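You operate a simulated robot arm through the tools that you are given. There is no shell and no other tool.

You are at the controls of a simulated robot arm. One attempt, no reset.

Task
Bleed the air out of the white housing and stop the pump again.
Fine: inlet lever open before the pump starts; bleed till water comes, then shut the knob.

Only the result counts: the job must be done as asked and must still hold three seconds after the hand-in. Knocking over, shifting, dropping, spilling or breaking anything else fails it.

Robot
A 7-joint arm with a two-finger parallel gripper, fixed in place. Base frame: the origin is on the floor under the middle of its stand, x ahead of it, y to its left, z up. Readings come in m, rad, newtons and seconds.
With the tool pointing down near the work surface it reaches from about 0.2 to 0.74 m from the base axis. Its first joint turns from -2.897 to 2.897 rad. Payload 1.57 kg.
The TCP is the grasp point between the finger pads, 0.03 m short of the fingertips. In the tool frame z runs along the fingers and y along their closing line. The gripper opens to 0.11 m. The fingers are 0.024 m wide and 0.012 m thick; the gripper's body (0.048 by 0.112 m) begins 0.078 m behind the TCP.
Orientation is that of the tool frame in the base frame, as [roll, pitch, yaw] about the fixed x, y, z axes, in that order (R = Rz(yaw) Ry(pitch) Rx(roll)). With the fingers straight down and closing along the base's y, the tool's x points along the base's -x, its y along +y and its z along -z.

Tools
- The arm moves only by the tool jog_arm. Its argument "increments" is a list of rows, each a list of 7 numbers: the turn, a rotation vector about the tool's x, y, z in rad, then the shift along the tool's x, y, z in m, then the gripper command, from -1 (shut) to 1 (fully open), values between in proportion. In form: [[wx, wy, wz, x, y, z, hand], ...]. A call has 1 to 20 rows; each row is the pose to reach, as a shift and turn from the pose commanded when the call began, along the tool's axes at that moment. Rows are played at 5 a second. More than 0.05 m and 0.15 rad between two rows, or a gripper value outside its range, and nothing of the call is played. Where a pose cannot be reached the arm comes as near as it can. A force on the tool above 90 N (or 10 N above the force at the start of the call, whichever is more), or a blocked arm, ends the call early, and 0.2 s more pass. Each finger travels about 0.045 m/s and halts on what it meets, pressing with about 30 N; the grip force reading is that of the motor and also rises with nothing between the fingers. The clock runs only during rows and for 0.2 s after the last one: add rows that repeat a pose to give the fingers time. It gives the time, the measured TCP pose, the force on the tool (base axes), the opening and the grip force at its end, in the units of the frame above (readings bear some noise), with the torque about the TCP (base axes, N m) and any sound that the robot's microphone picked up.
- Cameras (640 x 400 px; columns grow to the right, rows downward): "scene" is fixed at [0.0503, 0.5001, 1.7202]; the picture's right is [-0.74, -0.68, 0.00], its down [-0.56, 0.61, -0.57] and it looks along [0.38, -0.42, -0.82] (base axes); focal length 314 px, centre (320, 200). "wrist" rides on the gripper at [0.07, 0.016, -0.141] in the tool frame; the picture's right is [-0.23, 0.97, 0.00], its down [-0.86, -0.20, -0.48] and it looks along [-0.47, -0.11, 0.88] (tool axes); focal length 222 px, centre (320, 200). There is no depth. A picture from a camera that has moved, and an enlarged one, comes with that camera's place and axes in the base frame and with its lens.
- camera(camera): a new picture of that camera. The clock stands still meanwhile.
- move_column(by): slides the trunk up (or, below 0, down) by that many m; the arm rides with it, the base frame stays. It gives what a move gives, with no picture.
- enlarge(camera, box): a new picture of the part [left, top, right, bottom] of that camera's present view, enlarged. The clock stands still meanwhile.
- finish_job(): hands the job in; it is judged then, once.

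Nothing tells you positions but the pictures and the camera data. Unless the task says otherwise, let go and move clear before handing in.

The tools are called after ">>>" by a JSON object that holds its "api" and its "payload". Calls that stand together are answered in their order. jog_arm: Moves the arm, as the interface text tells. Its arguments: {"type":"object","properties":{"increments":{"type":"array"}},"required":["increments"]} The other tools are called the same way: move_column (by) moves the trunk up or down; camera (camera) takes a picture; enlarge (camera, box) takes an enlarged picture of a part of a camera's view; finish_job () hands the job in.

At the start:

```text
time_s: 0.0
ee_pos: [0.3664, 0.0957, 1.3014]
tool_rot: [3.142, 0.0, 3.141]
force: [-0.3, 0.6, -1.1]
moment: [-0.01, -0.02, -0.03]
gripper_width: 0.1099
gripper_force: 0.2
trunk travel left (down, up): [-0.525, 0.065]
```

scene: 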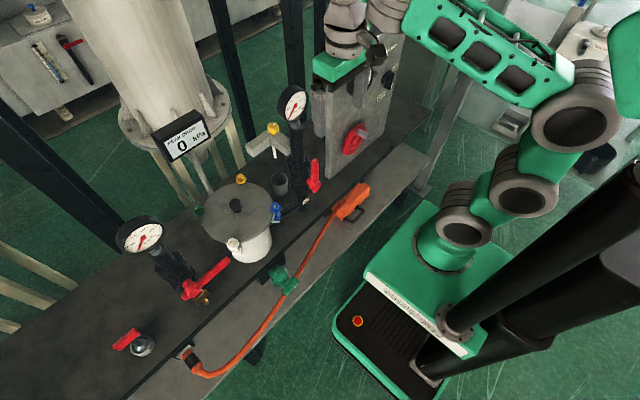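
wrist: 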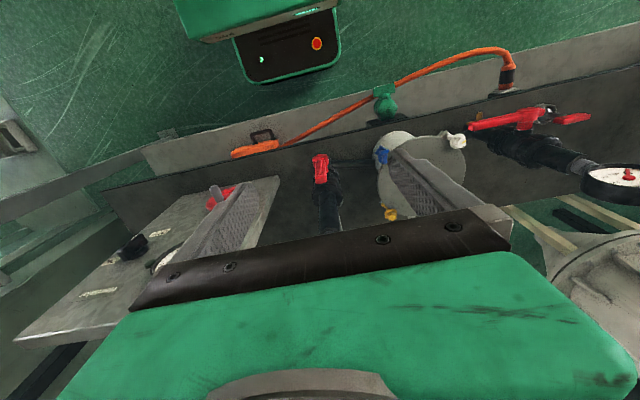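

I see a bench with a light housing (filter pot) with yellow, blue and white fittings, two red valve levers, gauges, and a panel with a red rotary switch. I'll enlarge parts of the scene before moving anything.

>>> {"api": "enlarge", "payload": {"camera": "scene", "box": [180, 140, 340, 300]}}

>>> {"api": "enlarge", "payload": {"camera": "scene", "box": [240, 60, 440, 220]}}

>>> {"api": "enlarge", "payload": {"camera": "scene", "box": [80, 200, 280, 400]}}

>>> {"api": "camera", "payload": {"camera": "wrist"}}

```text
2.50 times, centred on (260, 220) of scene
camera zoom: at [0.0503, 0.5001, 1.7202], right [-0.74, -0.68, 0.0], down [-0.56, 0.61, -0.57], along [0.38, -0.42, -0.82], focal length 784 px, centre (470, 150)
```

zoom: 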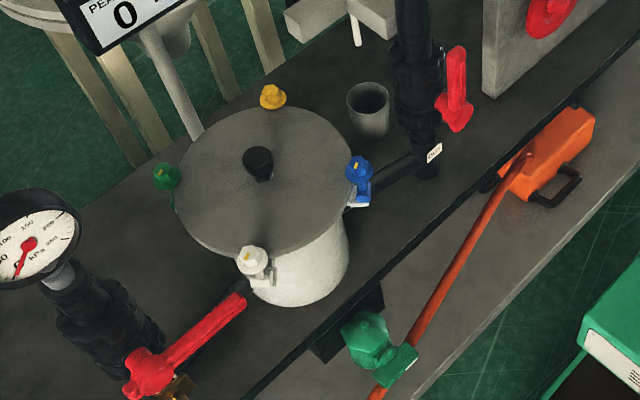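

```text
2.50 times, centred on (340, 140) of scene
camera zoom: at [0.0503, 0.5001, 1.7202], right [-0.74, -0.68, 0.0], down [-0.56, 0.61, -0.57], along [0.38, -0.42, -0.82], focal length 784 px, centre (270, 350)
```

zoom: 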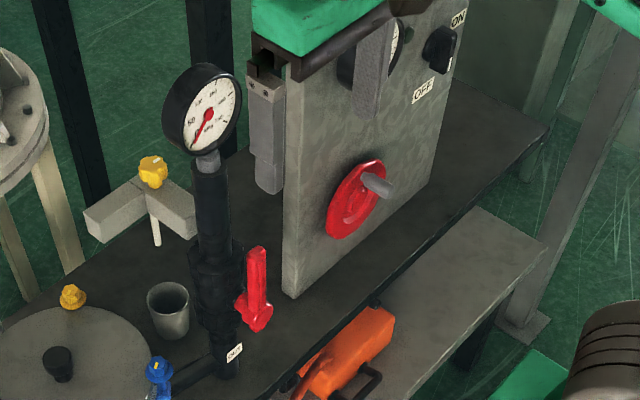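

```text
2.00 times, centred on (180, 300) of scene
camera zoom: at [0.0503, 0.5001, 1.7202], right [-0.74, -0.68, 0.0], down [-0.56, 0.61, -0.57], along [0.38, -0.42, -0.82], focal length 627 px, centre (600, 0)
```

zoom: 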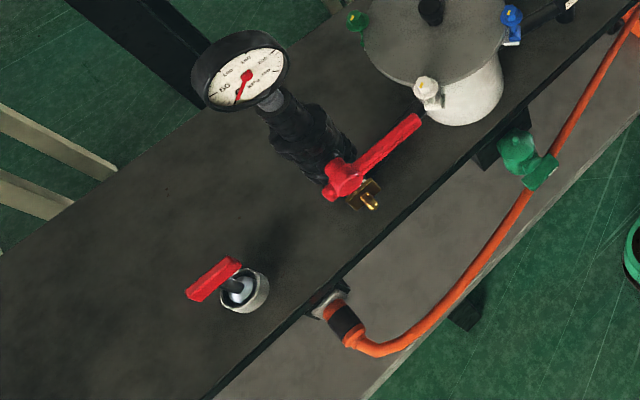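

```text
taken
camera wrist: at [0.2967, 0.1116, 1.4427], right [0.23, 0.97, 0.0], down [0.86, -0.2, 0.48], along [0.47, -0.11, -0.88], focal length 222 px, centre (320, 200)
```

wrist: 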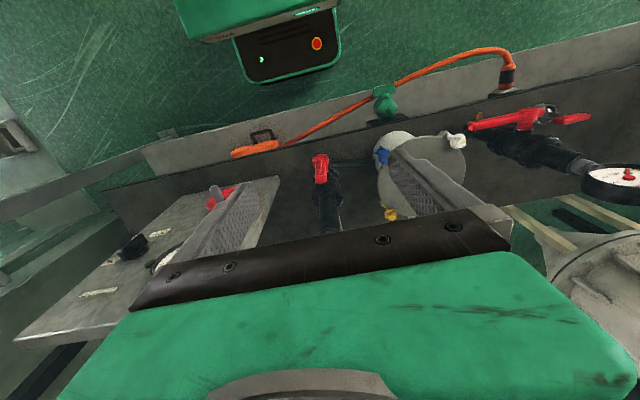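

The pot has four coloured knobs on its rim; there are labels by the pipes and a selector on the panel. I'll zoom in closer on those labels and fittings.

>>> {"api": "enlarge", "payload": {"camera": "scene", "box": [290, 185, 322, 209]}}

>>> {"api": "enlarge", "payload": {"camera": "scene", "box": [370, 55, 434, 103]}}

>>> {"api": "enlarge", "payload": {"camera": "scene", "box": [220, 110, 316, 182]}}

>>> {"api": "enlarge", "payload": {"camera": "scene", "box": [170, 250, 250, 310]}}

>>> {"api": "enlarge", "payload": {"camera": "scene", "box": [220, 170, 300, 260]}}

```text
16.00 times, centred on (306, 197) of scene
camera zoom: at [0.0503, 0.5001, 1.7202], right [-0.74, -0.68, 0.0], down [-0.56, 0.61, -0.57], along [0.38, -0.42, -0.82], focal length 5019 px, centre (544, 248)
```

zoom: 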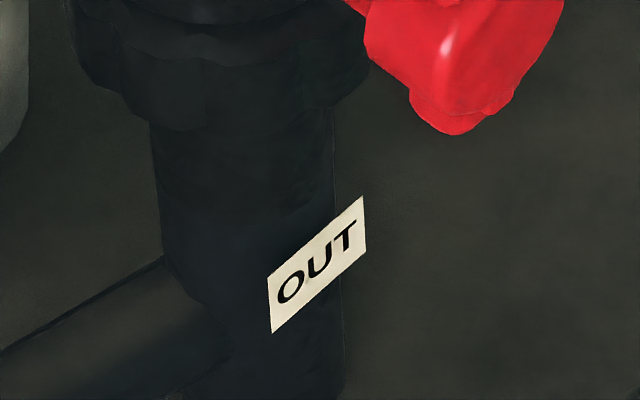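

```text
8.33 times, centred on (402, 79) of scene
camera zoom: at [0.0503, 0.5001, 1.7202], right [-0.74, -0.68, 0.0], down [-0.56, 0.61, -0.57], along [0.38, -0.42, -0.82], focal length 2614 px, centre (-363, 1208)
```

zoom: 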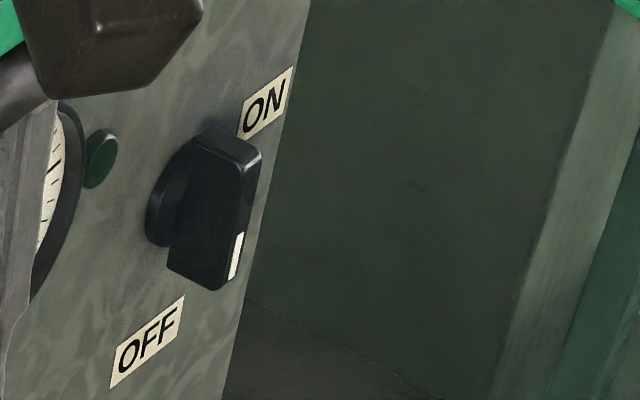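

```text
5.56 times, centred on (268, 146) of scene
camera zoom: at [0.0503, 0.5001, 1.7202], right [-0.74, -0.68, 0.0], down [-0.56, 0.61, -0.57], along [0.38, -0.42, -0.82], focal length 1743 px, centre (609, 500)
```

zoom: 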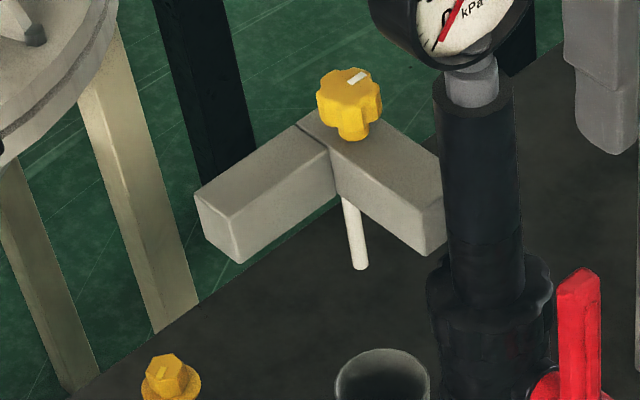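

```text
6.67 times, centred on (210, 280) of scene
camera zoom: at [0.0503, 0.5001, 1.7202], right [-0.74, -0.68, 0.0], down [-0.56, 0.61, -0.57], along [0.38, -0.42, -0.82], focal length 2091 px, centre (1053, -333)
```

zoom: 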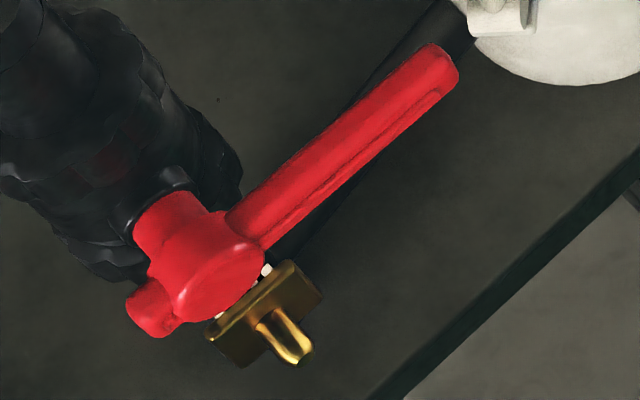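

```text
4.44 times, centred on (260, 215) of scene
camera zoom: at [0.0503, 0.5001, 1.7202], right [-0.74, -0.68, 0.0], down [-0.56, 0.61, -0.57], along [0.38, -0.42, -0.82], focal length 1394 px, centre (587, 133)
```

zoom: 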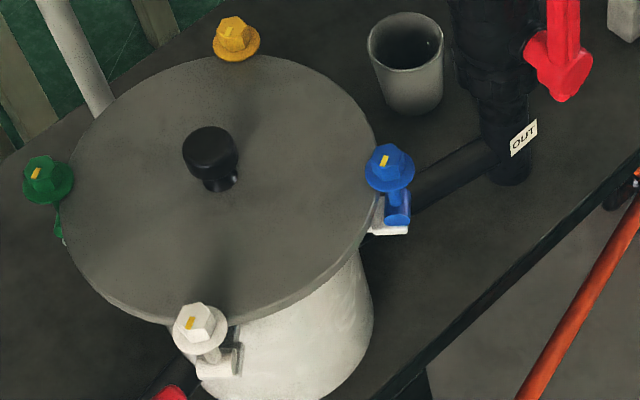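

Rough triangulation puts the pot lid at z≈0.95 around (0.56, 0.30), and the selector at about (0.55, -0.42, 1.02). I'll enlarge the wrist view to see the valves and bleed fitting from the other side.

>>> {"api": "enlarge", "payload": {"camera": "wrist", "box": [440, 70, 640, 220]}}

>>> {"api": "enlarge", "payload": {"camera": "wrist", "box": [280, 120, 480, 250]}}

>>> {"api": "enlarge", "payload": {"camera": "wrist", "box": [20, 160, 290, 350]}}

```text
2.67 times, centred on (540, 145) of wrist
camera zoom: at [0.2967, 0.1116, 1.4427], right [0.23, 0.97, 0.0], down [0.86, -0.2, 0.48], along [0.47, -0.11, -0.88], focal length 592 px, centre (-267, 347)
```

zoom: 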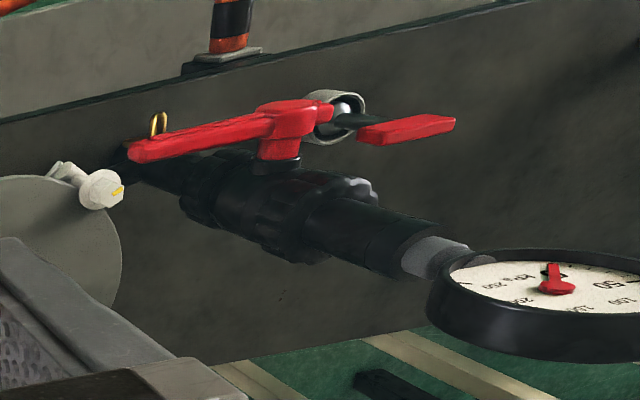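

```text
3.08 times, centred on (380, 185) of wrist
camera zoom: at [0.2967, 0.1116, 1.4427], right [0.23, 0.97, 0.0], down [0.86, -0.2, 0.48], along [0.47, -0.11, -0.88], focal length 684 px, centre (135, 246)
```

zoom: 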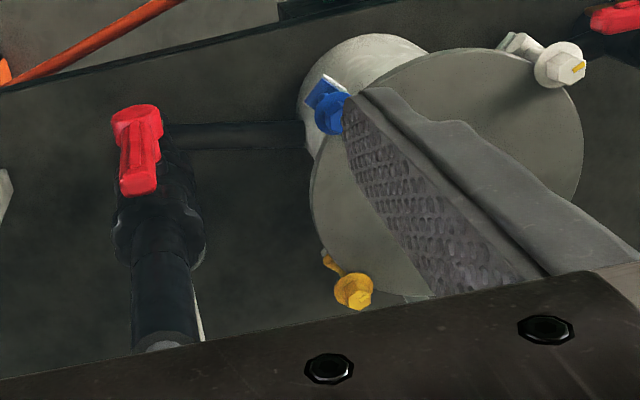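

```text
2.11 times, centred on (155, 255) of wrist
camera zoom: at [0.2967, 0.1116, 1.4427], right [0.23, 0.97, 0.0], down [0.86, -0.2, 0.48], along [0.47, -0.11, -0.88], focal length 468 px, centre (667, 84)
```

zoom: 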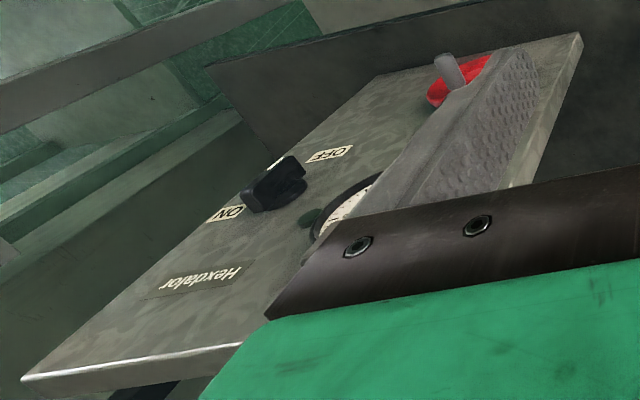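

The inlet riser is the left one, with its lever hub at about (0.465, 0.526, 0.937) and the lever lying horizontal toward -y. The outlet lever stands upright, and the yellow star knob with its spout over the cup looks like the bleed. I'll pitch the tool forward in free air to get a level view of the bleed fitting.

>>> {"api": "jog_arm", "payload": {"increments": [[0, -0.14, 0, 0.01, 0, -0.01, 1], [0, -0.28, 0, 0.02, 0, -0.01, 1], [0, -0.42, 0, 0.03, 0, -0.01, 1], [0, -0.56, 0, 0.04, 0, 0, 1], [0, -0.7, 0, 0.04, 0, 0.02, 1], [0, -0.84, 0, 0.04, 0, 0.04, 1], [0, -0.98, 0, 0.04, 0, 0.06, 1], [0, -1.05, 0, 0.04, 0, 0.08, 1], [0, -1.05, 0, 0.04, 0, 0.1, 1], [0, -1.05, 0, 0.04, 0, 0.1, 1]]}}

>>> {"api": "camera", "payload": {"camera": "wrist"}}

>>> {"api": "camera", "payload": {"camera": "scene"}}

```text
time_s: 1.0
ee_pos: [0.3728, 0.0951, 1.205]
tool_rot: [-3.096, 0.24, 3.138]
force: [-2.1, -0.6, 0.0]
moment: [0.06, -0.14, 0.01]
gripper_width: 0.1099
gripper_force: 0.1
out of reach, approached as far as the arm can: row 5
trunk travel left (down, up): [-0.525, 0.065]
stopped in row 5: the arm was blocked; the commanded pose is now the measured one
```

```text
taken
camera wrist: at [0.2724, 0.1174, 1.3244], right [0.23, 0.97, 0.01], down [0.71, -0.18, 0.68], along [0.66, -0.15, -0.74], focal length 222 px, centre (320, 200)
```

wrist: 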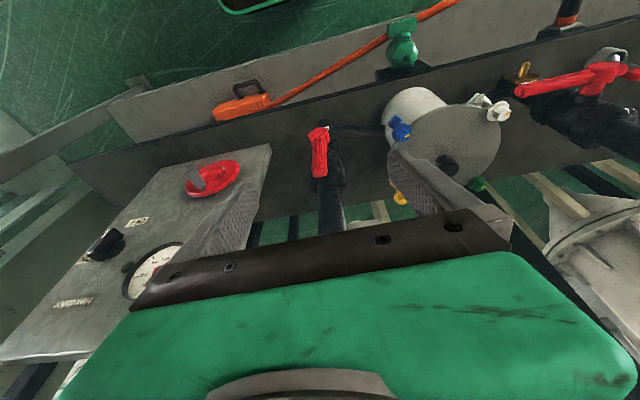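

```text
taken
```

scene: 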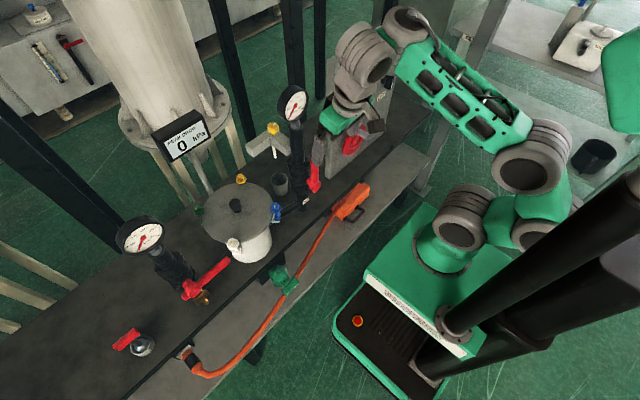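

The arm stopped partway because the wrist can't pitch that far this close in; nothing was touched, and the view is still useful. I'll enlarge the panel and the valve area from here.

>>> {"api": "enlarge", "payload": {"camera": "wrist", "box": [30, 140, 290, 340]}}

>>> {"api": "enlarge", "payload": {"camera": "wrist", "box": [480, 40, 640, 140]}}

>>> {"api": "enlarge", "payload": {"camera": "wrist", "box": [300, 70, 540, 220]}}

>>> {"api": "enlarge", "payload": {"camera": "scene", "box": [220, 80, 340, 210]}}

```text
2.00 times, centred on (160, 240) of wrist
camera zoom: at [0.2724, 0.1174, 1.3244], right [0.23, 0.97, 0.01], down [0.71, -0.18, 0.68], along [0.66, -0.15, -0.74], focal length 444 px, centre (640, 120)
```

zoom: 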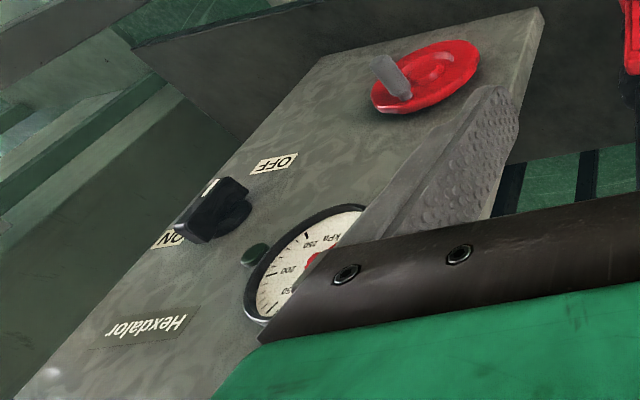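

```text
4.00 times, centred on (560, 90) of wrist
camera zoom: at [0.2724, 0.1174, 1.3244], right [0.23, 0.97, 0.01], down [0.71, -0.18, 0.68], along [0.66, -0.15, -0.74], focal length 888 px, centre (-640, 640)
```

zoom: 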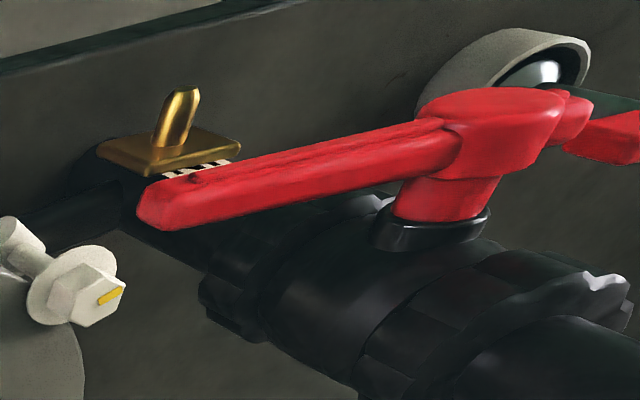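

```text
2.67 times, centred on (420, 145) of wrist
camera zoom: at [0.2724, 0.1174, 1.3244], right [0.23, 0.97, 0.01], down [0.71, -0.18, 0.68], along [0.66, -0.15, -0.74], focal length 592 px, centre (53, 347)
```

zoom: 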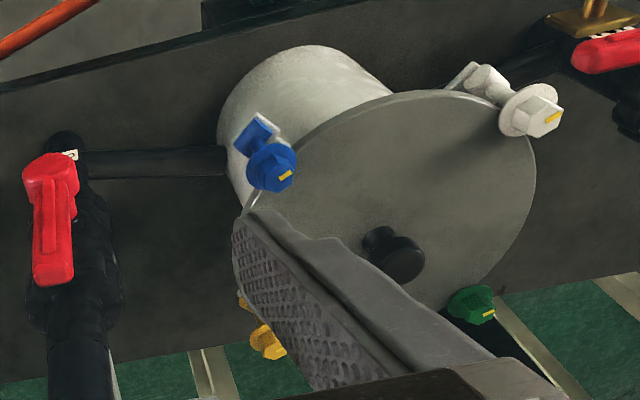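

```text
3.08 times, centred on (280, 145) of scene
camera zoom: at [0.0503, 0.5001, 1.7202], right [-0.74, -0.68, 0.0], down [-0.56, 0.61, -0.57], along [0.38, -0.42, -0.82], focal length 965 px, centre (443, 369)
```

zoom: 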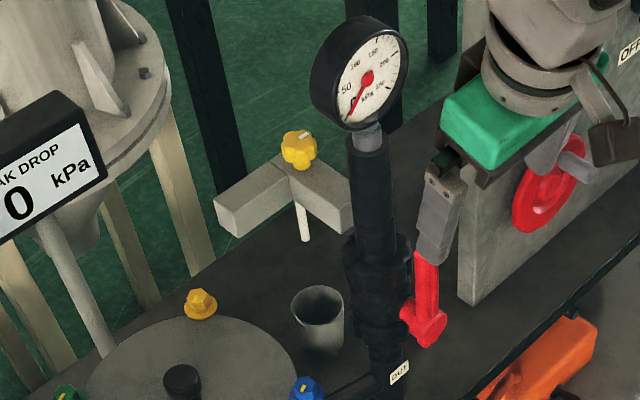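

The gauge/pipe on the right is marked OUT, so the left riser is the inlet; its lever lies across the pipe (shut) while the outlet's lever is in line. To get forward-facing tool poses I'll lower the trunk in steps and check how the arm can pitch.

>>> {"api": "move_column", "payload": {"by": -0.12}}

```text
time_s: 2.5
ee_pos: [0.3795, 0.0964, 1.0721]
tool_rot: [-3.089, 0.173, 3.14]
force: [0.3, 0.0, 0.3]
moment: [-0.02, -0.01, 0.0]
gripper_width: 0.11
gripper_force: 0.0
trunk travel left (down, up): [-0.405, 0.185]
```

The column is lower and nothing was touched. Now I'll raise the TCP with the arm and pitch the tool forward again to look under the fingers.

>>> {"api": "jog_arm", "payload": {"increments": [[-0.02, 0, 0, -0.02, 0, -0.042, 1], [-0.053, 0, 0, -0.04, 0.005, -0.084, 1], [-0.053, 0, 0, -0.06, 0.009, -0.126, 1], [-0.053, 0, 0, -0.08, 0.009, -0.168, 1], [-0.053, -0.12, 0, -0.08, 0.009, -0.168, 1], [-0.053, -0.24, 0, -0.08, 0.009, -0.168, 1], [-0.053, -0.36, 0, -0.08, 0.009, -0.168, 1], [-0.053, -0.48, 0, -0.08, 0.009, -0.168, 1], [-0.053, -0.6, 0, -0.08, 0.009, -0.168, 1], [-0.053, -0.72, 0, -0.08, 0.009, -0.168, 1]]}}

>>> {"api": "camera", "payload": {"camera": "wrist"}}

>>> {"api": "camera", "payload": {"camera": "scene"}}

```text
time_s: 4.9
ee_pos: [0.4199, 0.1317, 1.2367]
tool_rot: [3.14, 0.756, -2.996]
force: [0.4, 0.2, 0.4]
moment: [-0.02, 0.04, 0.0]
gripper_width: 0.1101
gripper_force: 0.1
out of reach, approached as far as the arm can: row 9, 10
trunk travel left (down, up): [-0.405, 0.185]
stopped in row 10: the arm was blocked; the commanded pose is now the measured one
```

```text
taken
camera wrist: at [0.2724, 0.1262, 1.2921], right [0.02, 0.99, 0.16], down [0.32, -0.16, 0.93], along [0.95, 0.03, -0.32], focal length 222 px, centre (320, 200)
```

wrist: 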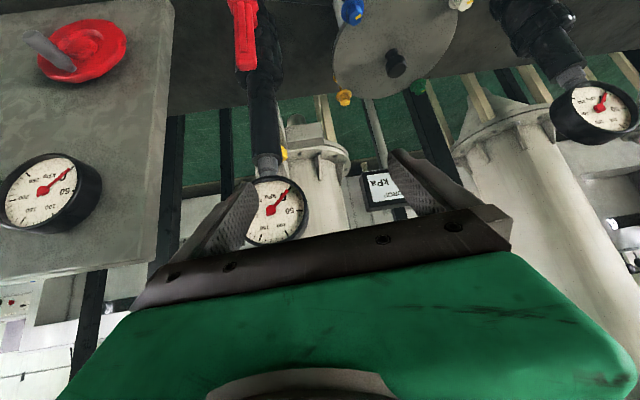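

```text
taken
```

scene: 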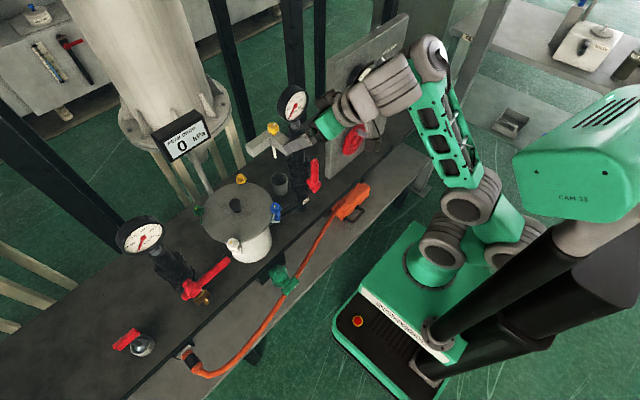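

The arm reached about 0.76 rad of pitch, close in front of the outlet gauge at about (0.51, 0.08, 1.22). The star knob triangulates to about (0.605, 0.09, 1.095), with its tube over the cup. I'll enlarge this level view.

>>> {"api": "enlarge", "payload": {"camera": "wrist", "box": [200, 60, 360, 210]}}

>>> {"api": "enlarge", "payload": {"camera": "wrist", "box": [0, 0, 200, 250]}}

>>> {"api": "enlarge", "payload": {"camera": "scene", "box": [320, 10, 420, 160]}}

>>> {"api": "enlarge", "payload": {"camera": "scene", "box": [240, 80, 340, 200]}}

```text
2.67 times, centred on (280, 135) of wrist
camera zoom: at [0.2724, 0.1262, 1.2921], right [0.02, 0.99, 0.16], down [0.32, -0.16, 0.93], along [0.95, 0.03, -0.32], focal length 592 px, centre (427, 373)
```

zoom: 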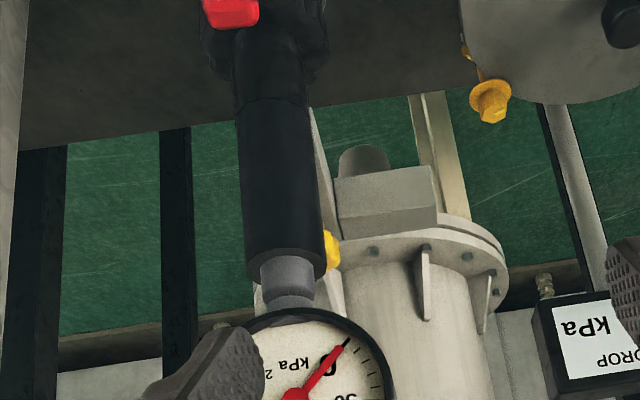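

```text
1.60 times, centred on (100, 125) of wrist
camera zoom: at [0.2724, 0.1262, 1.2921], right [0.02, 0.99, 0.16], down [0.32, -0.16, 0.93], along [0.95, 0.03, -0.32], focal length 355 px, centre (672, 320)
```

zoom: 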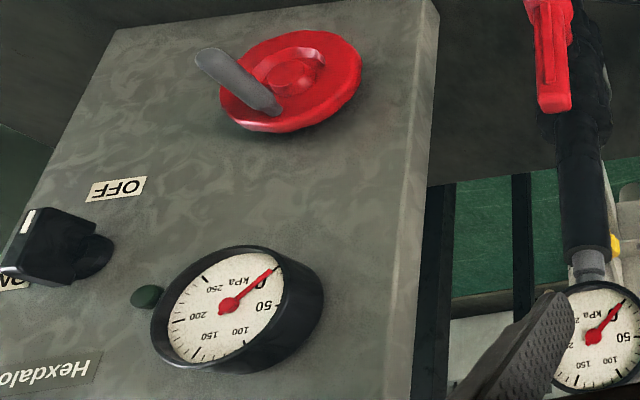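

```text
2.67 times, centred on (370, 85) of scene
camera zoom: at [0.0503, 0.5001, 1.7202], right [-0.74, -0.68, 0.0], down [-0.56, 0.61, -0.57], along [0.38, -0.42, -0.82], focal length 836 px, centre (187, 507)
```

zoom: 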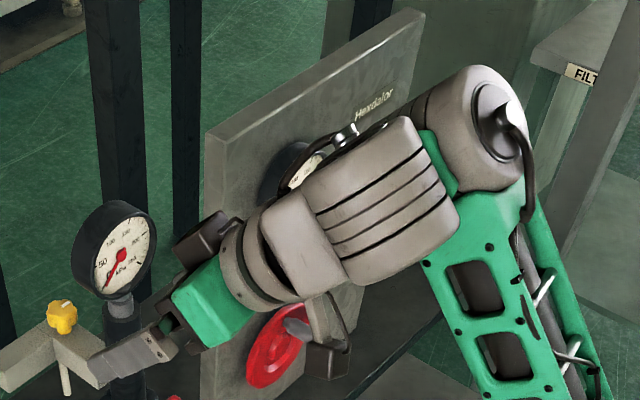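

```text
3.33 times, centred on (290, 140) of scene
camera zoom: at [0.0503, 0.5001, 1.7202], right [-0.74, -0.68, 0.0], down [-0.56, 0.61, -0.57], along [0.38, -0.42, -0.82], focal length 1046 px, centre (420, 400)
```

zoom: 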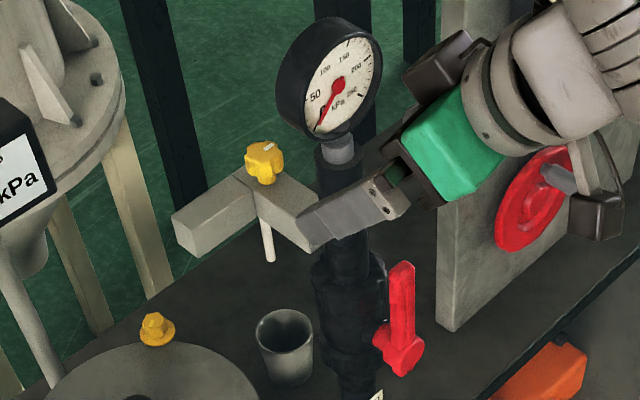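

The panel's selector has OFF at lower left and ON at upper right. I'll back away from the outlet gauge and sweep to -y so the wrist camera can see the selector square on.

>>> {"api": "jog_arm", "payload": {"increments": [[0, 0, 0, 0.0216, 0.0043, -0.0204, 1], [0, 0, 0, 0.04, -0.03, -0.035, 1], [0, 0, 0, 0.05, -0.075, -0.04, 1], [0, 0, 0, 0.06, -0.12, -0.045, 1], [0, 0, 0, 0.065, -0.165, -0.05, 1], [0, 0, 0, 0.07, -0.21, -0.055, 1], [0, 0, 0, 0.075, -0.255, -0.06, 1], [0, 0, 0, 0.08, -0.3, -0.065, 1], [0, 0, 0, 0.09, -0.345, -0.068, 1], [0, 0, 0, 0.1, -0.39, -0.07, 1], [0, 0, 0, 0.104, -0.43, -0.07, 1]]}}

>>> {"api": "camera", "payload": {"camera": "wrist"}}

>>> {"api": "camera", "payload": {"camera": "scene"}}

```text
time_s: 5.4
ee_pos: [0.4203, 0.1427, 1.1422]
tool_rot: [3.118, 0.493, -2.938]
force: [-0.5, -0.3, -0.7]
moment: [0.01, 0.01, 0.01]
gripper_width: 0.11
gripper_force: 0.1
trunk travel left (down, up): [-0.405, 0.185]
stopped in row 2: the arm was blocked; the commanded pose is now the measured one
```

```text
taken
camera wrist: at [0.2934, 0.1291, 1.2357], right [-0.01, 0.99, 0.13], down [0.56, -0.1, 0.82], along [0.83, 0.08, -0.56], focal length 222 px, centre (320, 200)
```

wrist: 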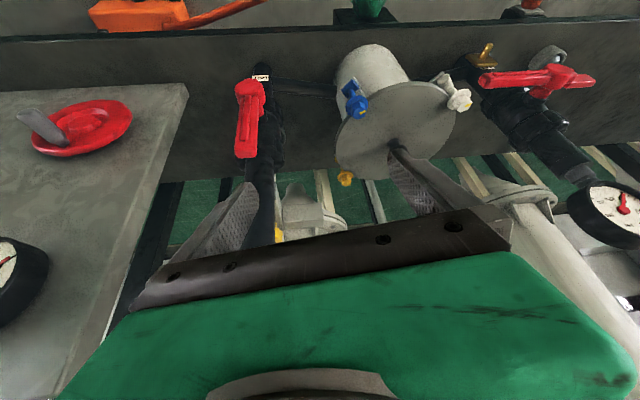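

```text
taken
```

scene: 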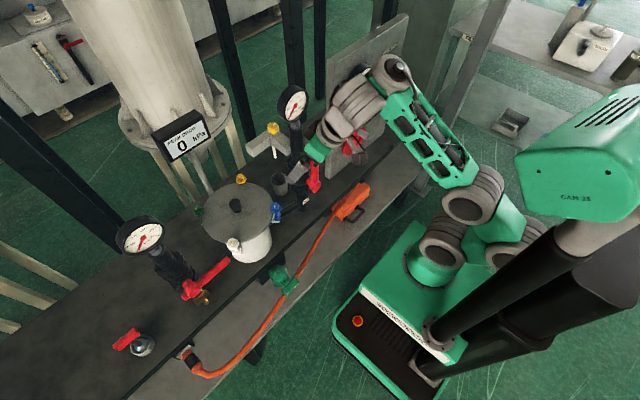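

The arm hit a joint limit and sagged to (0.42, 0.14, 1.14) without touching anything. I'll return to a plain tool-down posture, further back and higher, before trying again.

>>> {"api": "jog_arm", "payload": {"increments": [[0.012, 0.08, 0.034, -0.002, -0.015, -0.018, 1], [0.024, 0.163, 0.068, -0.004, -0.03, -0.036, 1], [0.037, 0.245, 0.102, -0.006, -0.045, -0.054, 1], [0.049, 0.326, 0.137, -0.008, -0.06, -0.072, 1], [0.061, 0.408, 0.171, -0.01, -0.075, -0.09, 1], [0.073, 0.489, 0.205, -0.0122, -0.0913, -0.1092, 1], [0.073, 0.489, 0.205, -0.0122, -0.0913, -0.1092, 1]]}}

>>> {"api": "camera", "payload": {"camera": "scene"}}

```text
time_s: 7.0
ee_pos: [0.3975, 0.0429, 1.2484]
tool_rot: [3.139, 0.008, -3.139]
force: [0.7, 0.2, 0.1]
moment: [0.03, 0.01, 0.01]
gripper_width: 0.1103
gripper_force: 0.0
out of reach, approached as far as the arm can: row 3
trunk travel left (down, up): [-0.405, 0.185]
```

```text
taken
```

scene: 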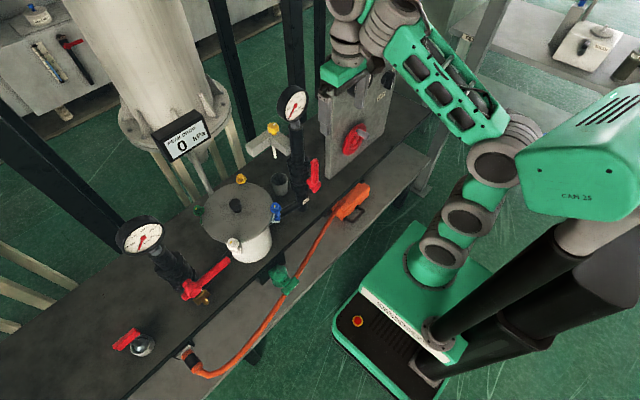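

Tool is straight down again at (0.40, 0.04, 1.25). I'll look at the arm's own posture to understand how it folds.

>>> {"api": "enlarge", "payload": {"camera": "scene", "box": [320, 0, 620, 300]}}

```text
1.33 times, centred on (470, 150) of scene
camera zoom: at [0.0503, 0.5001, 1.7202], right [-0.74, -0.68, 0.0], down [-0.56, 0.61, -0.57], along [0.38, -0.42, -0.82], focal length 418 px, centre (120, 267)
```

zoom: 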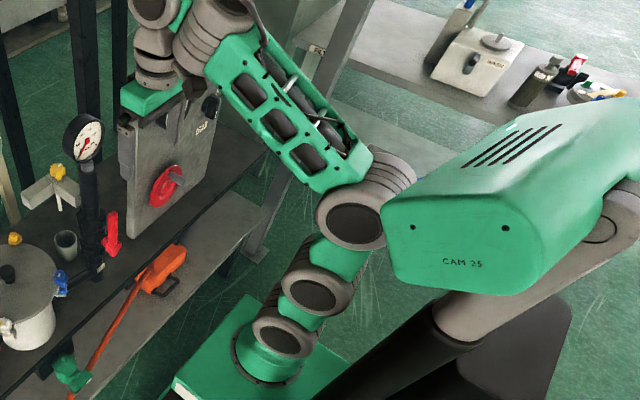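

The arm is in a tidy vertical-plane posture now. I'll swing it round toward the panel keeping the tool down and radial, to see the selector.

>>> {"api": "jog_arm", "payload": {"increments": [[0, 0, 0.1, -0.0225, -0.043, 0, 1], [0, 0, 0.2, -0.03, -0.088, 0, 1], [0, 0, 0.3, -0.0329, -0.1344, 0, 1], [0, 0, 0.4, -0.0317, -0.1782, 0, 1], [0, 0, 0.5, -0.0259, -0.2226, 0, 1], [0, 0, 0.6, -0.0175, -0.2635, 0, 1], [0, 0, 0.68, -0.0028, -0.3078, 0, 1], [0, 0, 0.75, 0.014, -0.348, 0, 1], [0, 0, 0.8, 0.0335, -0.3707, 0, 1], [0, 0, 0.8, 0.0335, -0.3707, 0, 1]]}}

>>> {"api": "camera", "payload": {"camera": "wrist"}}

>>> {"api": "camera", "payload": {"camera": "scene"}}

```text
time_s: 8.2
ee_pos: [0.432, -0.1554, 1.2486]
tool_rot: [3.135, 0.023, 2.687]
force: [22.2, -1.0, -27.8]
moment: [-0.63, 1.7, -0.66]
gripper_width: 0.1098
gripper_force: 0.0
trunk travel left (down, up): [-0.405, 0.185]
stopped in row 5: the force on the tool passed its limit at 107 N (the readings are from after the stop); the commanded pose is now the measured one
```

```text
taken
camera wrist: at [0.3739, -0.1094, 1.3896], right [0.63, 0.78, 0.01], down [0.67, -0.55, 0.5], along [0.39, -0.31, -0.87], focal length 222 px, centre (320, 200)
```

wrist: 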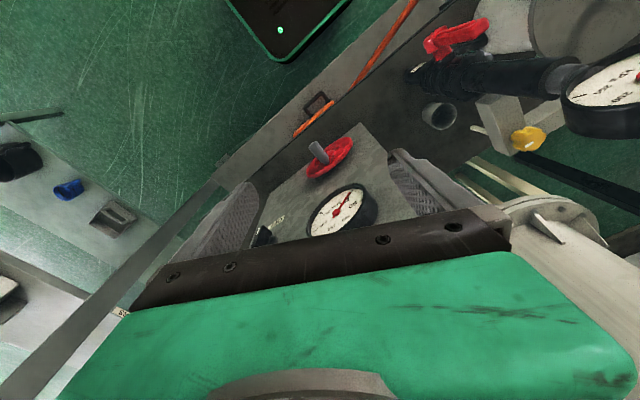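

```text
taken
```

scene: 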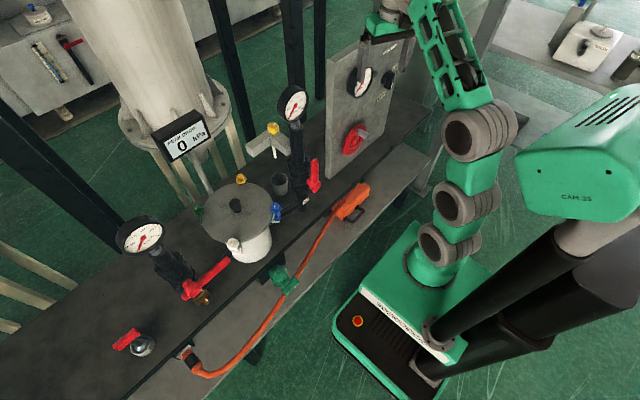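

The tool met something and the call stopped at about 107 N. Before moving, I'll look closely at what it's touching and whether anything shifted.

>>> {"api": "enlarge", "payload": {"camera": "scene", "box": [320, 0, 440, 100]}}

>>> {"api": "enlarge", "payload": {"camera": "wrist", "box": [160, 100, 460, 300]}}

>>> {"api": "enlarge", "payload": {"camera": "wrist", "box": [400, 0, 640, 200]}}

>>> {"api": "jog_arm", "payload": {"increments": [[0, 0, 0, 0, 0, 0, 1]]}}

```text
4.00 times, centred on (380, 50) of scene
camera zoom: at [0.0503, 0.5001, 1.7202], right [-0.74, -0.68, 0.0], down [-0.56, 0.61, -0.57], along [0.38, -0.42, -0.82], focal length 1255 px, centre (80, 800)
```

zoom: 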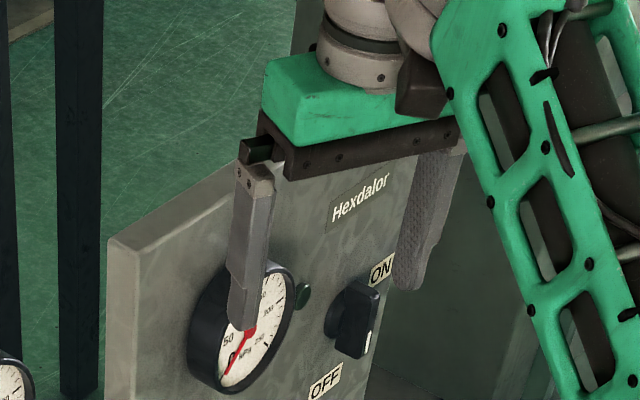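

```text
2.00 times, centred on (310, 200) of wrist
camera zoom: at [0.3739, -0.1094, 1.3896], right [0.63, 0.78, 0.01], down [0.67, -0.55, 0.5], along [0.39, -0.31, -0.87], focal length 444 px, centre (340, 200)
```

zoom: 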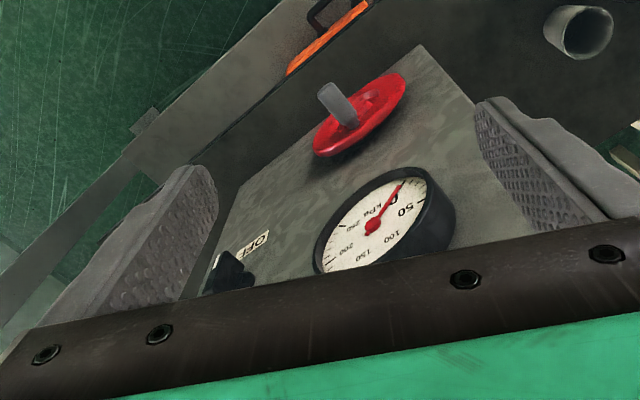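

```text
2.00 times, centred on (520, 100) of wrist
camera zoom: at [0.3739, -0.1094, 1.3896], right [0.63, 0.78, 0.01], down [0.67, -0.55, 0.5], along [0.39, -0.31, -0.87], focal length 444 px, centre (-80, 400)
```

zoom: 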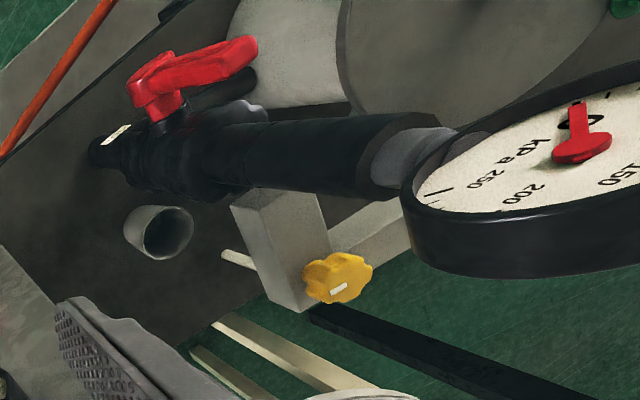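

```text
time_s: 8.6
ee_pos: [0.4318, -0.1546, 1.2485]
tool_rot: [3.135, 0.02, 2.686]
force: [29.4, -1.7, -41.3]
moment: [-1.23, 2.02, -0.97]
gripper_width: 0.11
gripper_force: 0.2
trunk travel left (down, up): [-0.405, 0.185]
```

No external contact is visible; the force line passes through the wrist camera housing, which is pressing against the arm's own forearm. I'll relieve it by lowering slightly and pitching the tool forward.

>>> {"api": "jog_arm", "payload": {"increments": [[0, -0.05, 0, 0.0, 0, 0.015, 1], [0, -0.12, 0, 0.005, 0, 0.03, 1], [0, -0.2, 0, 0.01, 0, 0.045, 1], [0, -0.28, 0, 0.01, 0, 0.06, 1], [0, -0.28, 0, 0.01, 0, 0.06, 1]]}}

>>> {"api": "camera", "payload": {"camera": "wrist"}}

```text
time_s: 9.8
ee_pos: [0.4227, -0.1499, 1.1901]
tool_rot: [3.134, 0.301, 2.685]
force: [0.5, 0.6, 0.4]
moment: [0.0, -0.02, -0.01]
gripper_width: 0.1101
gripper_force: 0.1
trunk travel left (down, up): [-0.405, 0.185]
```

```text
taken
camera wrist: at [0.3323, -0.0896, 1.3046], right [0.62, 0.78, 0.07], down [0.52, -0.48, 0.71], along [0.59, -0.4, -0.7], focal length 222 px, centre (320, 200)
```

wrist: 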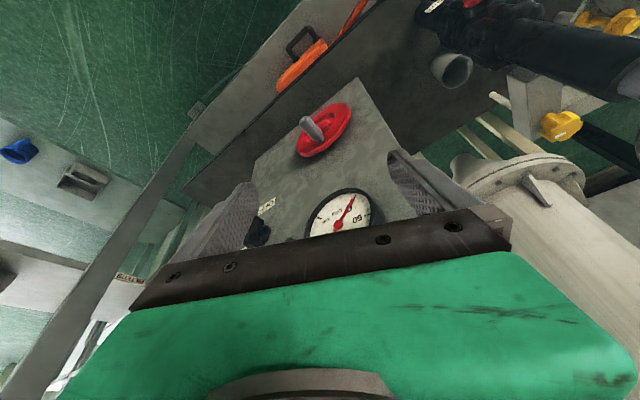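

The force is gone and the pose is clean. I'll continue toward the selector, staying back from the panel, and pitch a little more for a frontal view.

>>> {"api": "jog_arm", "payload": {"increments": [[0.022, -0.05, 0.07, 0.0, -0.04, 0.005, 1], [0.045, -0.1, 0.143, 0.0, -0.08, 0.01, 1], [0.067, -0.15, 0.215, -0.002, -0.12, 0.015, 1], [0.089, -0.2, 0.2865, -0.005, -0.161, 0.02, 1], [0.089, -0.2, 0.2865, -0.005, -0.161, 0.02, 1]]}}

>>> {"api": "camera", "payload": {"camera": "wrist"}}

>>> {"api": "camera", "payload": {"camera": "scene"}}

```text
time_s: 10.9
ee_pos: [0.3628, -0.3012, 1.1691]
tool_rot: [3.102, 0.493, 2.372]
force: [0.2, -0.7, 0.2]
moment: [-0.01, -0.03, 0.0]
gripper_width: 0.11
gripper_force: 0.0
trunk travel left (down, up): [-0.405, 0.185]
```

```text
taken
camera wrist: at [0.2782, -0.2042, 1.2619], right [0.81, 0.57, 0.14], down [0.23, -0.53, 0.82], along [0.54, -0.63, -0.56], focal length 222 px, centre (320, 200)
```

wrist: 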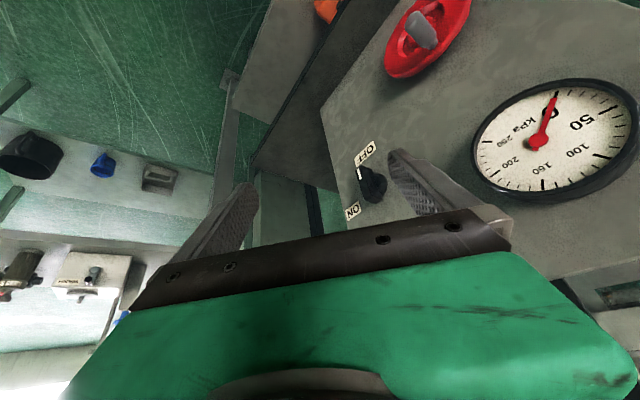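

```text
taken
```

scene: 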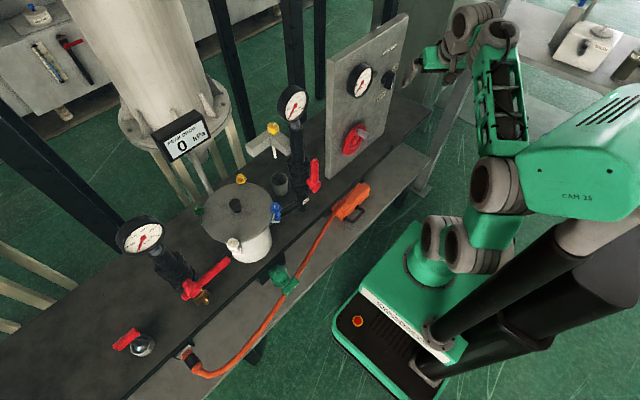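

The selector is now in clear view, triangulated to about (0.512, -0.353, 1.07). I'll enlarge it to read the pointer.

>>> {"api": "enlarge", "payload": {"camera": "wrist", "box": [320, 120, 420, 230]}}

>>> {"api": "enlarge", "payload": {"camera": "scene", "box": [360, 50, 430, 120]}}

>>> {"api": "enlarge", "payload": {"camera": "scene", "box": [320, 10, 420, 200]}}

```text
3.64 times, centred on (370, 175) of wrist
camera zoom: at [0.2782, -0.2042, 1.2619], right [0.81, 0.57, 0.14], down [0.23, -0.53, 0.82], along [0.54, -0.63, -0.56], focal length 808 px, centre (138, 291)
```

zoom: 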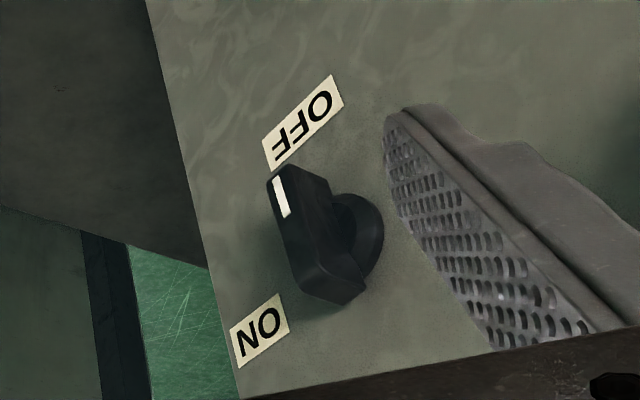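

```text
5.71 times, centred on (395, 85) of scene
camera zoom: at [0.0503, 0.5001, 1.7202], right [-0.74, -0.68, 0.0], down [-0.56, 0.61, -0.57], along [0.38, -0.42, -0.82], focal length 1792 px, centre (-109, 857)
```

zoom: 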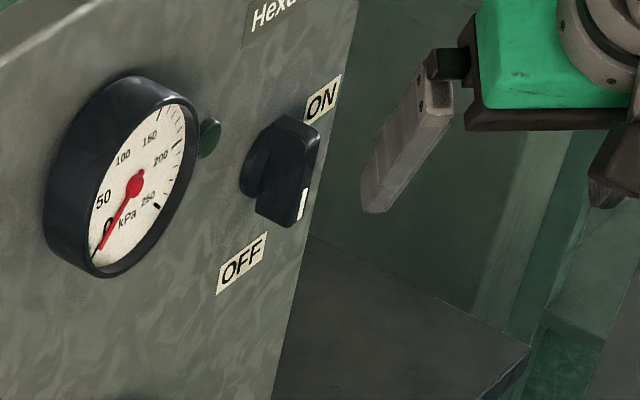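

```text
2.11 times, centred on (370, 105) of scene
camera zoom: at [0.0503, 0.5001, 1.7202], right [-0.74, -0.68, 0.0], down [-0.56, 0.61, -0.57], along [0.38, -0.42, -0.82], focal length 660 px, centre (215, 400)
```

zoom: 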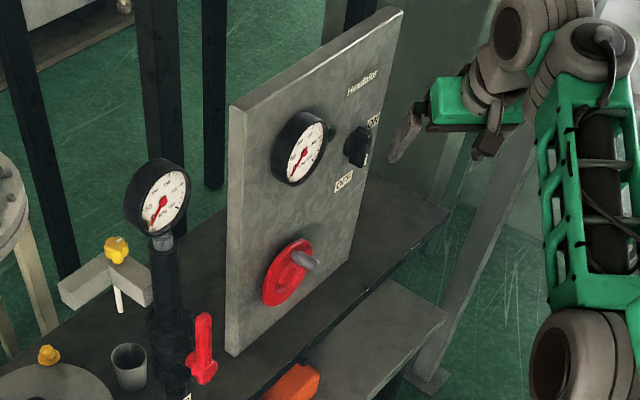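

The pointer is at OFF (straight down) and ON is a quarter turn toward -y. I'll do the inlet lever first: close the fingers, ease the pitch, lower a little, then swing to the +y side.

>>> {"api": "jog_arm", "payload": {"increments": [[0, 0.07, 0, -0.005, 0, 0.02, 0.3], [0, 0.13, 0, -0.01, 0, 0.04, -0.3], [0, 0.19, 0, -0.015, 0, 0.055, -1], [0, 0.19, 0, -0.015, 0, 0.055, -1], [0, 0.19, 0, -0.015, 0, 0.055, -1]]}}

```text
time_s: 12.2
ee_pos: [0.3935, -0.3255, 1.1267]
tool_rot: [3.104, 0.303, 2.379]
force: [-0.2, -0.7, 0.6]
moment: [0.0, 0.03, -0.01]
gripper_width: 0.0075
gripper_force: 0.4
trunk travel left (down, up): [-0.405, 0.185]
```

Fingers are closed and the pose is clear. Now the swing to the +y side, staying about 0.42 m out and at z≈1.11, in front of the outlet riser.

>>> {"api": "jog_arm", "payload": {"increments": [[-0.0214, 0.0026, -0.0683, 0.0253, 0.0336, 0.0, -1], [-0.0448, 0.0054, -0.1432, 0.0535, 0.0667, 0.0033, -1], [-0.0708, 0.0085, -0.2264, 0.0775, 0.1019, -0.0029, -1], [-0.0995, 0.012, -0.318, 0.1052, 0.1373, -0.0102, -1], [-0.1307, 0.0157, -0.4178, 0.1329, 0.174, -0.0175, -1], [-0.162, 0.0195, -0.5177, 0.1597, 0.2095, -0.0246, -1], [-0.1932, 0.0232, -0.6175, 0.1859, 0.2448, -0.0315, -1], [-0.2245, 0.027, -0.7174, 0.2155, 0.2769, -0.0395, -1], [-0.2557, 0.0308, -0.8173, 0.2482, 0.3058, -0.0486, -1], [-0.287, 0.0345, -0.9172, 0.2835, 0.3309, -0.0587, -1], [-0.3182, 0.0383, -1.017, 0.319, 0.3567, -0.0689, -1], [-0.3495, 0.042, -1.1169, 0.3573, 0.3786, -0.08, -1], [-0.3781, 0.0455, -1.2084, 0.3935, 0.4002, -0.0905, -1], [-0.4042, 0.0486, -1.2917, 0.4278, 0.4227, -0.1004, -1], [-0.425, 0.0511, -1.3583, 0.4575, 0.4365, -0.1092, -1]]}}

>>> {"api": "camera", "payload": {"camera": "wrist"}}

>>> {"api": "camera", "payload": {"camera": "scene"}}

```text
time_s: 15.3
ee_pos: [0.3462, 0.3155, 1.1101]
tool_rot: [3.105, 0.302, -2.48]
force: [-0.3, 0.6, 0.1]
moment: [0.02, 0.01, 0.02]
gripper_width: 0.0
gripper_force: 21.1
trunk travel left (down, up): [-0.405, 0.185]
```

```text
taken
camera wrist: at [0.255, 0.2567, 1.2262], right [-0.44, 0.89, 0.1], down [0.67, 0.25, 0.7], along [0.6, 0.38, -0.7], focal length 222 px, centre (320, 200)
```

wrist: 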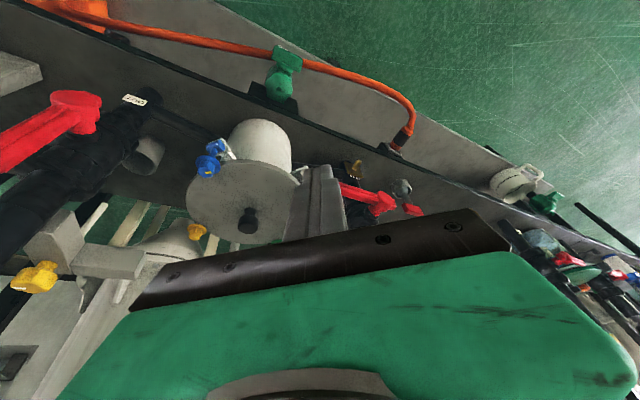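

```text
taken
```

scene: 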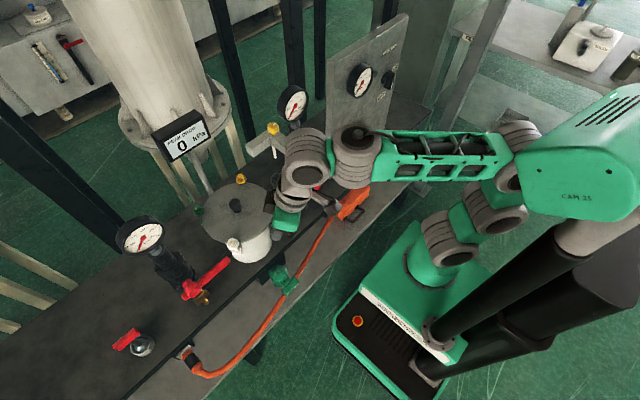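

The swing worked cleanly. From here I can see the bleed fitting from the +y side; I'll enlarge that and the inlet lever.

>>> {"api": "enlarge", "payload": {"camera": "wrist", "box": [0, 80, 200, 320]}}

>>> {"api": "enlarge", "payload": {"camera": "wrist", "box": [280, 120, 440, 230]}}

>>> {"api": "enlarge", "payload": {"camera": "wrist", "box": [180, 80, 320, 250]}}

```text
1.67 times, centred on (100, 200) of wrist
camera zoom: at [0.255, 0.2567, 1.2262], right [-0.44, 0.89, 0.1], down [0.67, 0.25, 0.7], along [0.6, 0.38, -0.7], focal length 370 px, centre (687, 200)
```

zoom: 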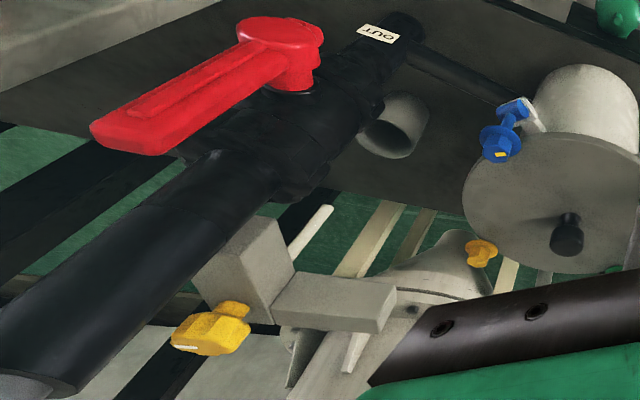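

```text
3.64 times, centred on (360, 175) of wrist
camera zoom: at [0.255, 0.2567, 1.2262], right [-0.44, 0.89, 0.1], down [0.67, 0.25, 0.7], along [0.6, 0.38, -0.7], focal length 808 px, centre (174, 291)
```

zoom: 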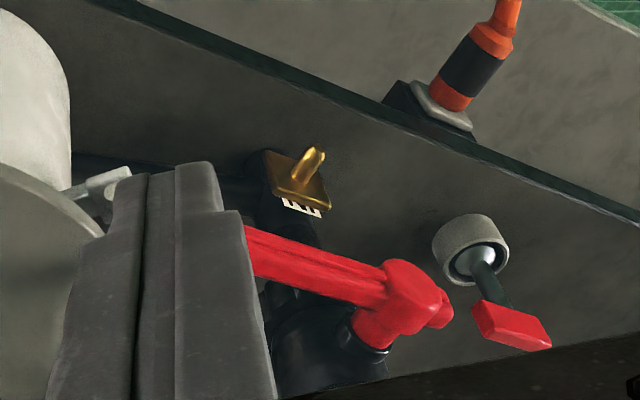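

```text
2.35 times, centred on (250, 165) of wrist
camera zoom: at [0.255, 0.2567, 1.2262], right [-0.44, 0.89, 0.1], down [0.67, 0.25, 0.7], along [0.6, 0.38, -0.7], focal length 523 px, centre (485, 282)
```

zoom: 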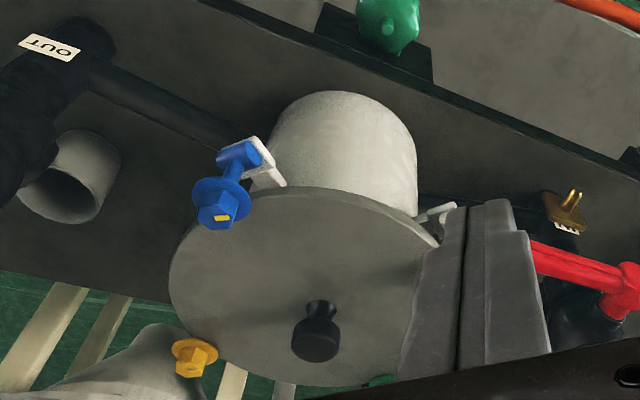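

The inlet lever lies horizontally with free space below it. I'll move beside it at z≈1.1 with the tool pitched forward, then lower the trunk.

>>> {"api": "jog_arm", "payload": {"increments": [[0.05, -0.1, 0.067, -0.0138, 0.0145, 0.007, -1], [0.099, -0.199, 0.135, -0.0275, 0.029, 0.0138, -1], [0.149, -0.299, 0.202, -0.0413, 0.0436, 0.0208, -1], [0.198, -0.398, 0.27, -0.055, 0.058, 0.0277, -1], [0.248, -0.498, 0.337, -0.0688, 0.0727, 0.0346, -1], [0.248, -0.498, 0.337, -0.0688, 0.0727, 0.0346, -1]]}}

>>> {"api": "camera", "payload": {"camera": "wrist"}}

>>> {"api": "camera", "payload": {"camera": "scene"}}

```text
time_s: 16.8
ee_pos: [0.3602, 0.4193, 1.1016]
tool_rot: [3.139, 0.801, -2.883]
force: [0.5, 0.3, 0.4]
moment: [-0.02, -0.04, 0.0]
gripper_width: 0.0
gripper_force: 21.5
trunk travel left (down, up): [-0.405, 0.185]
```

```text
taken
camera wrist: at [0.2114, 0.3966, 1.1499], right [-0.1, 0.98, 0.16], down [0.29, -0.13, 0.95], along [0.95, 0.14, -0.28], focal length 222 px, centre (320, 200)
```

wrist: 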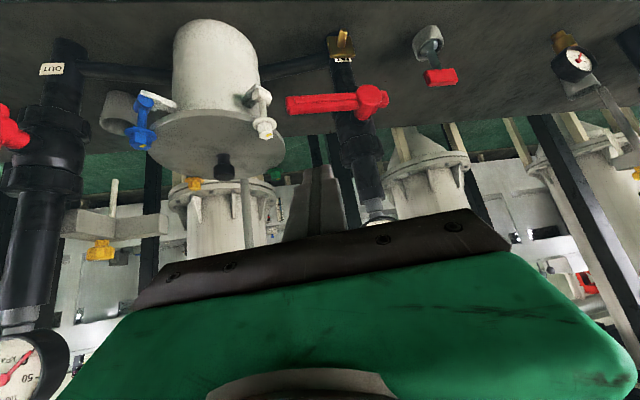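

```text
taken
```

scene: 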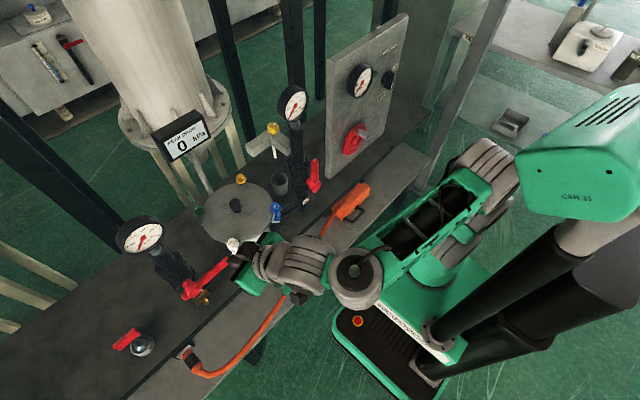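

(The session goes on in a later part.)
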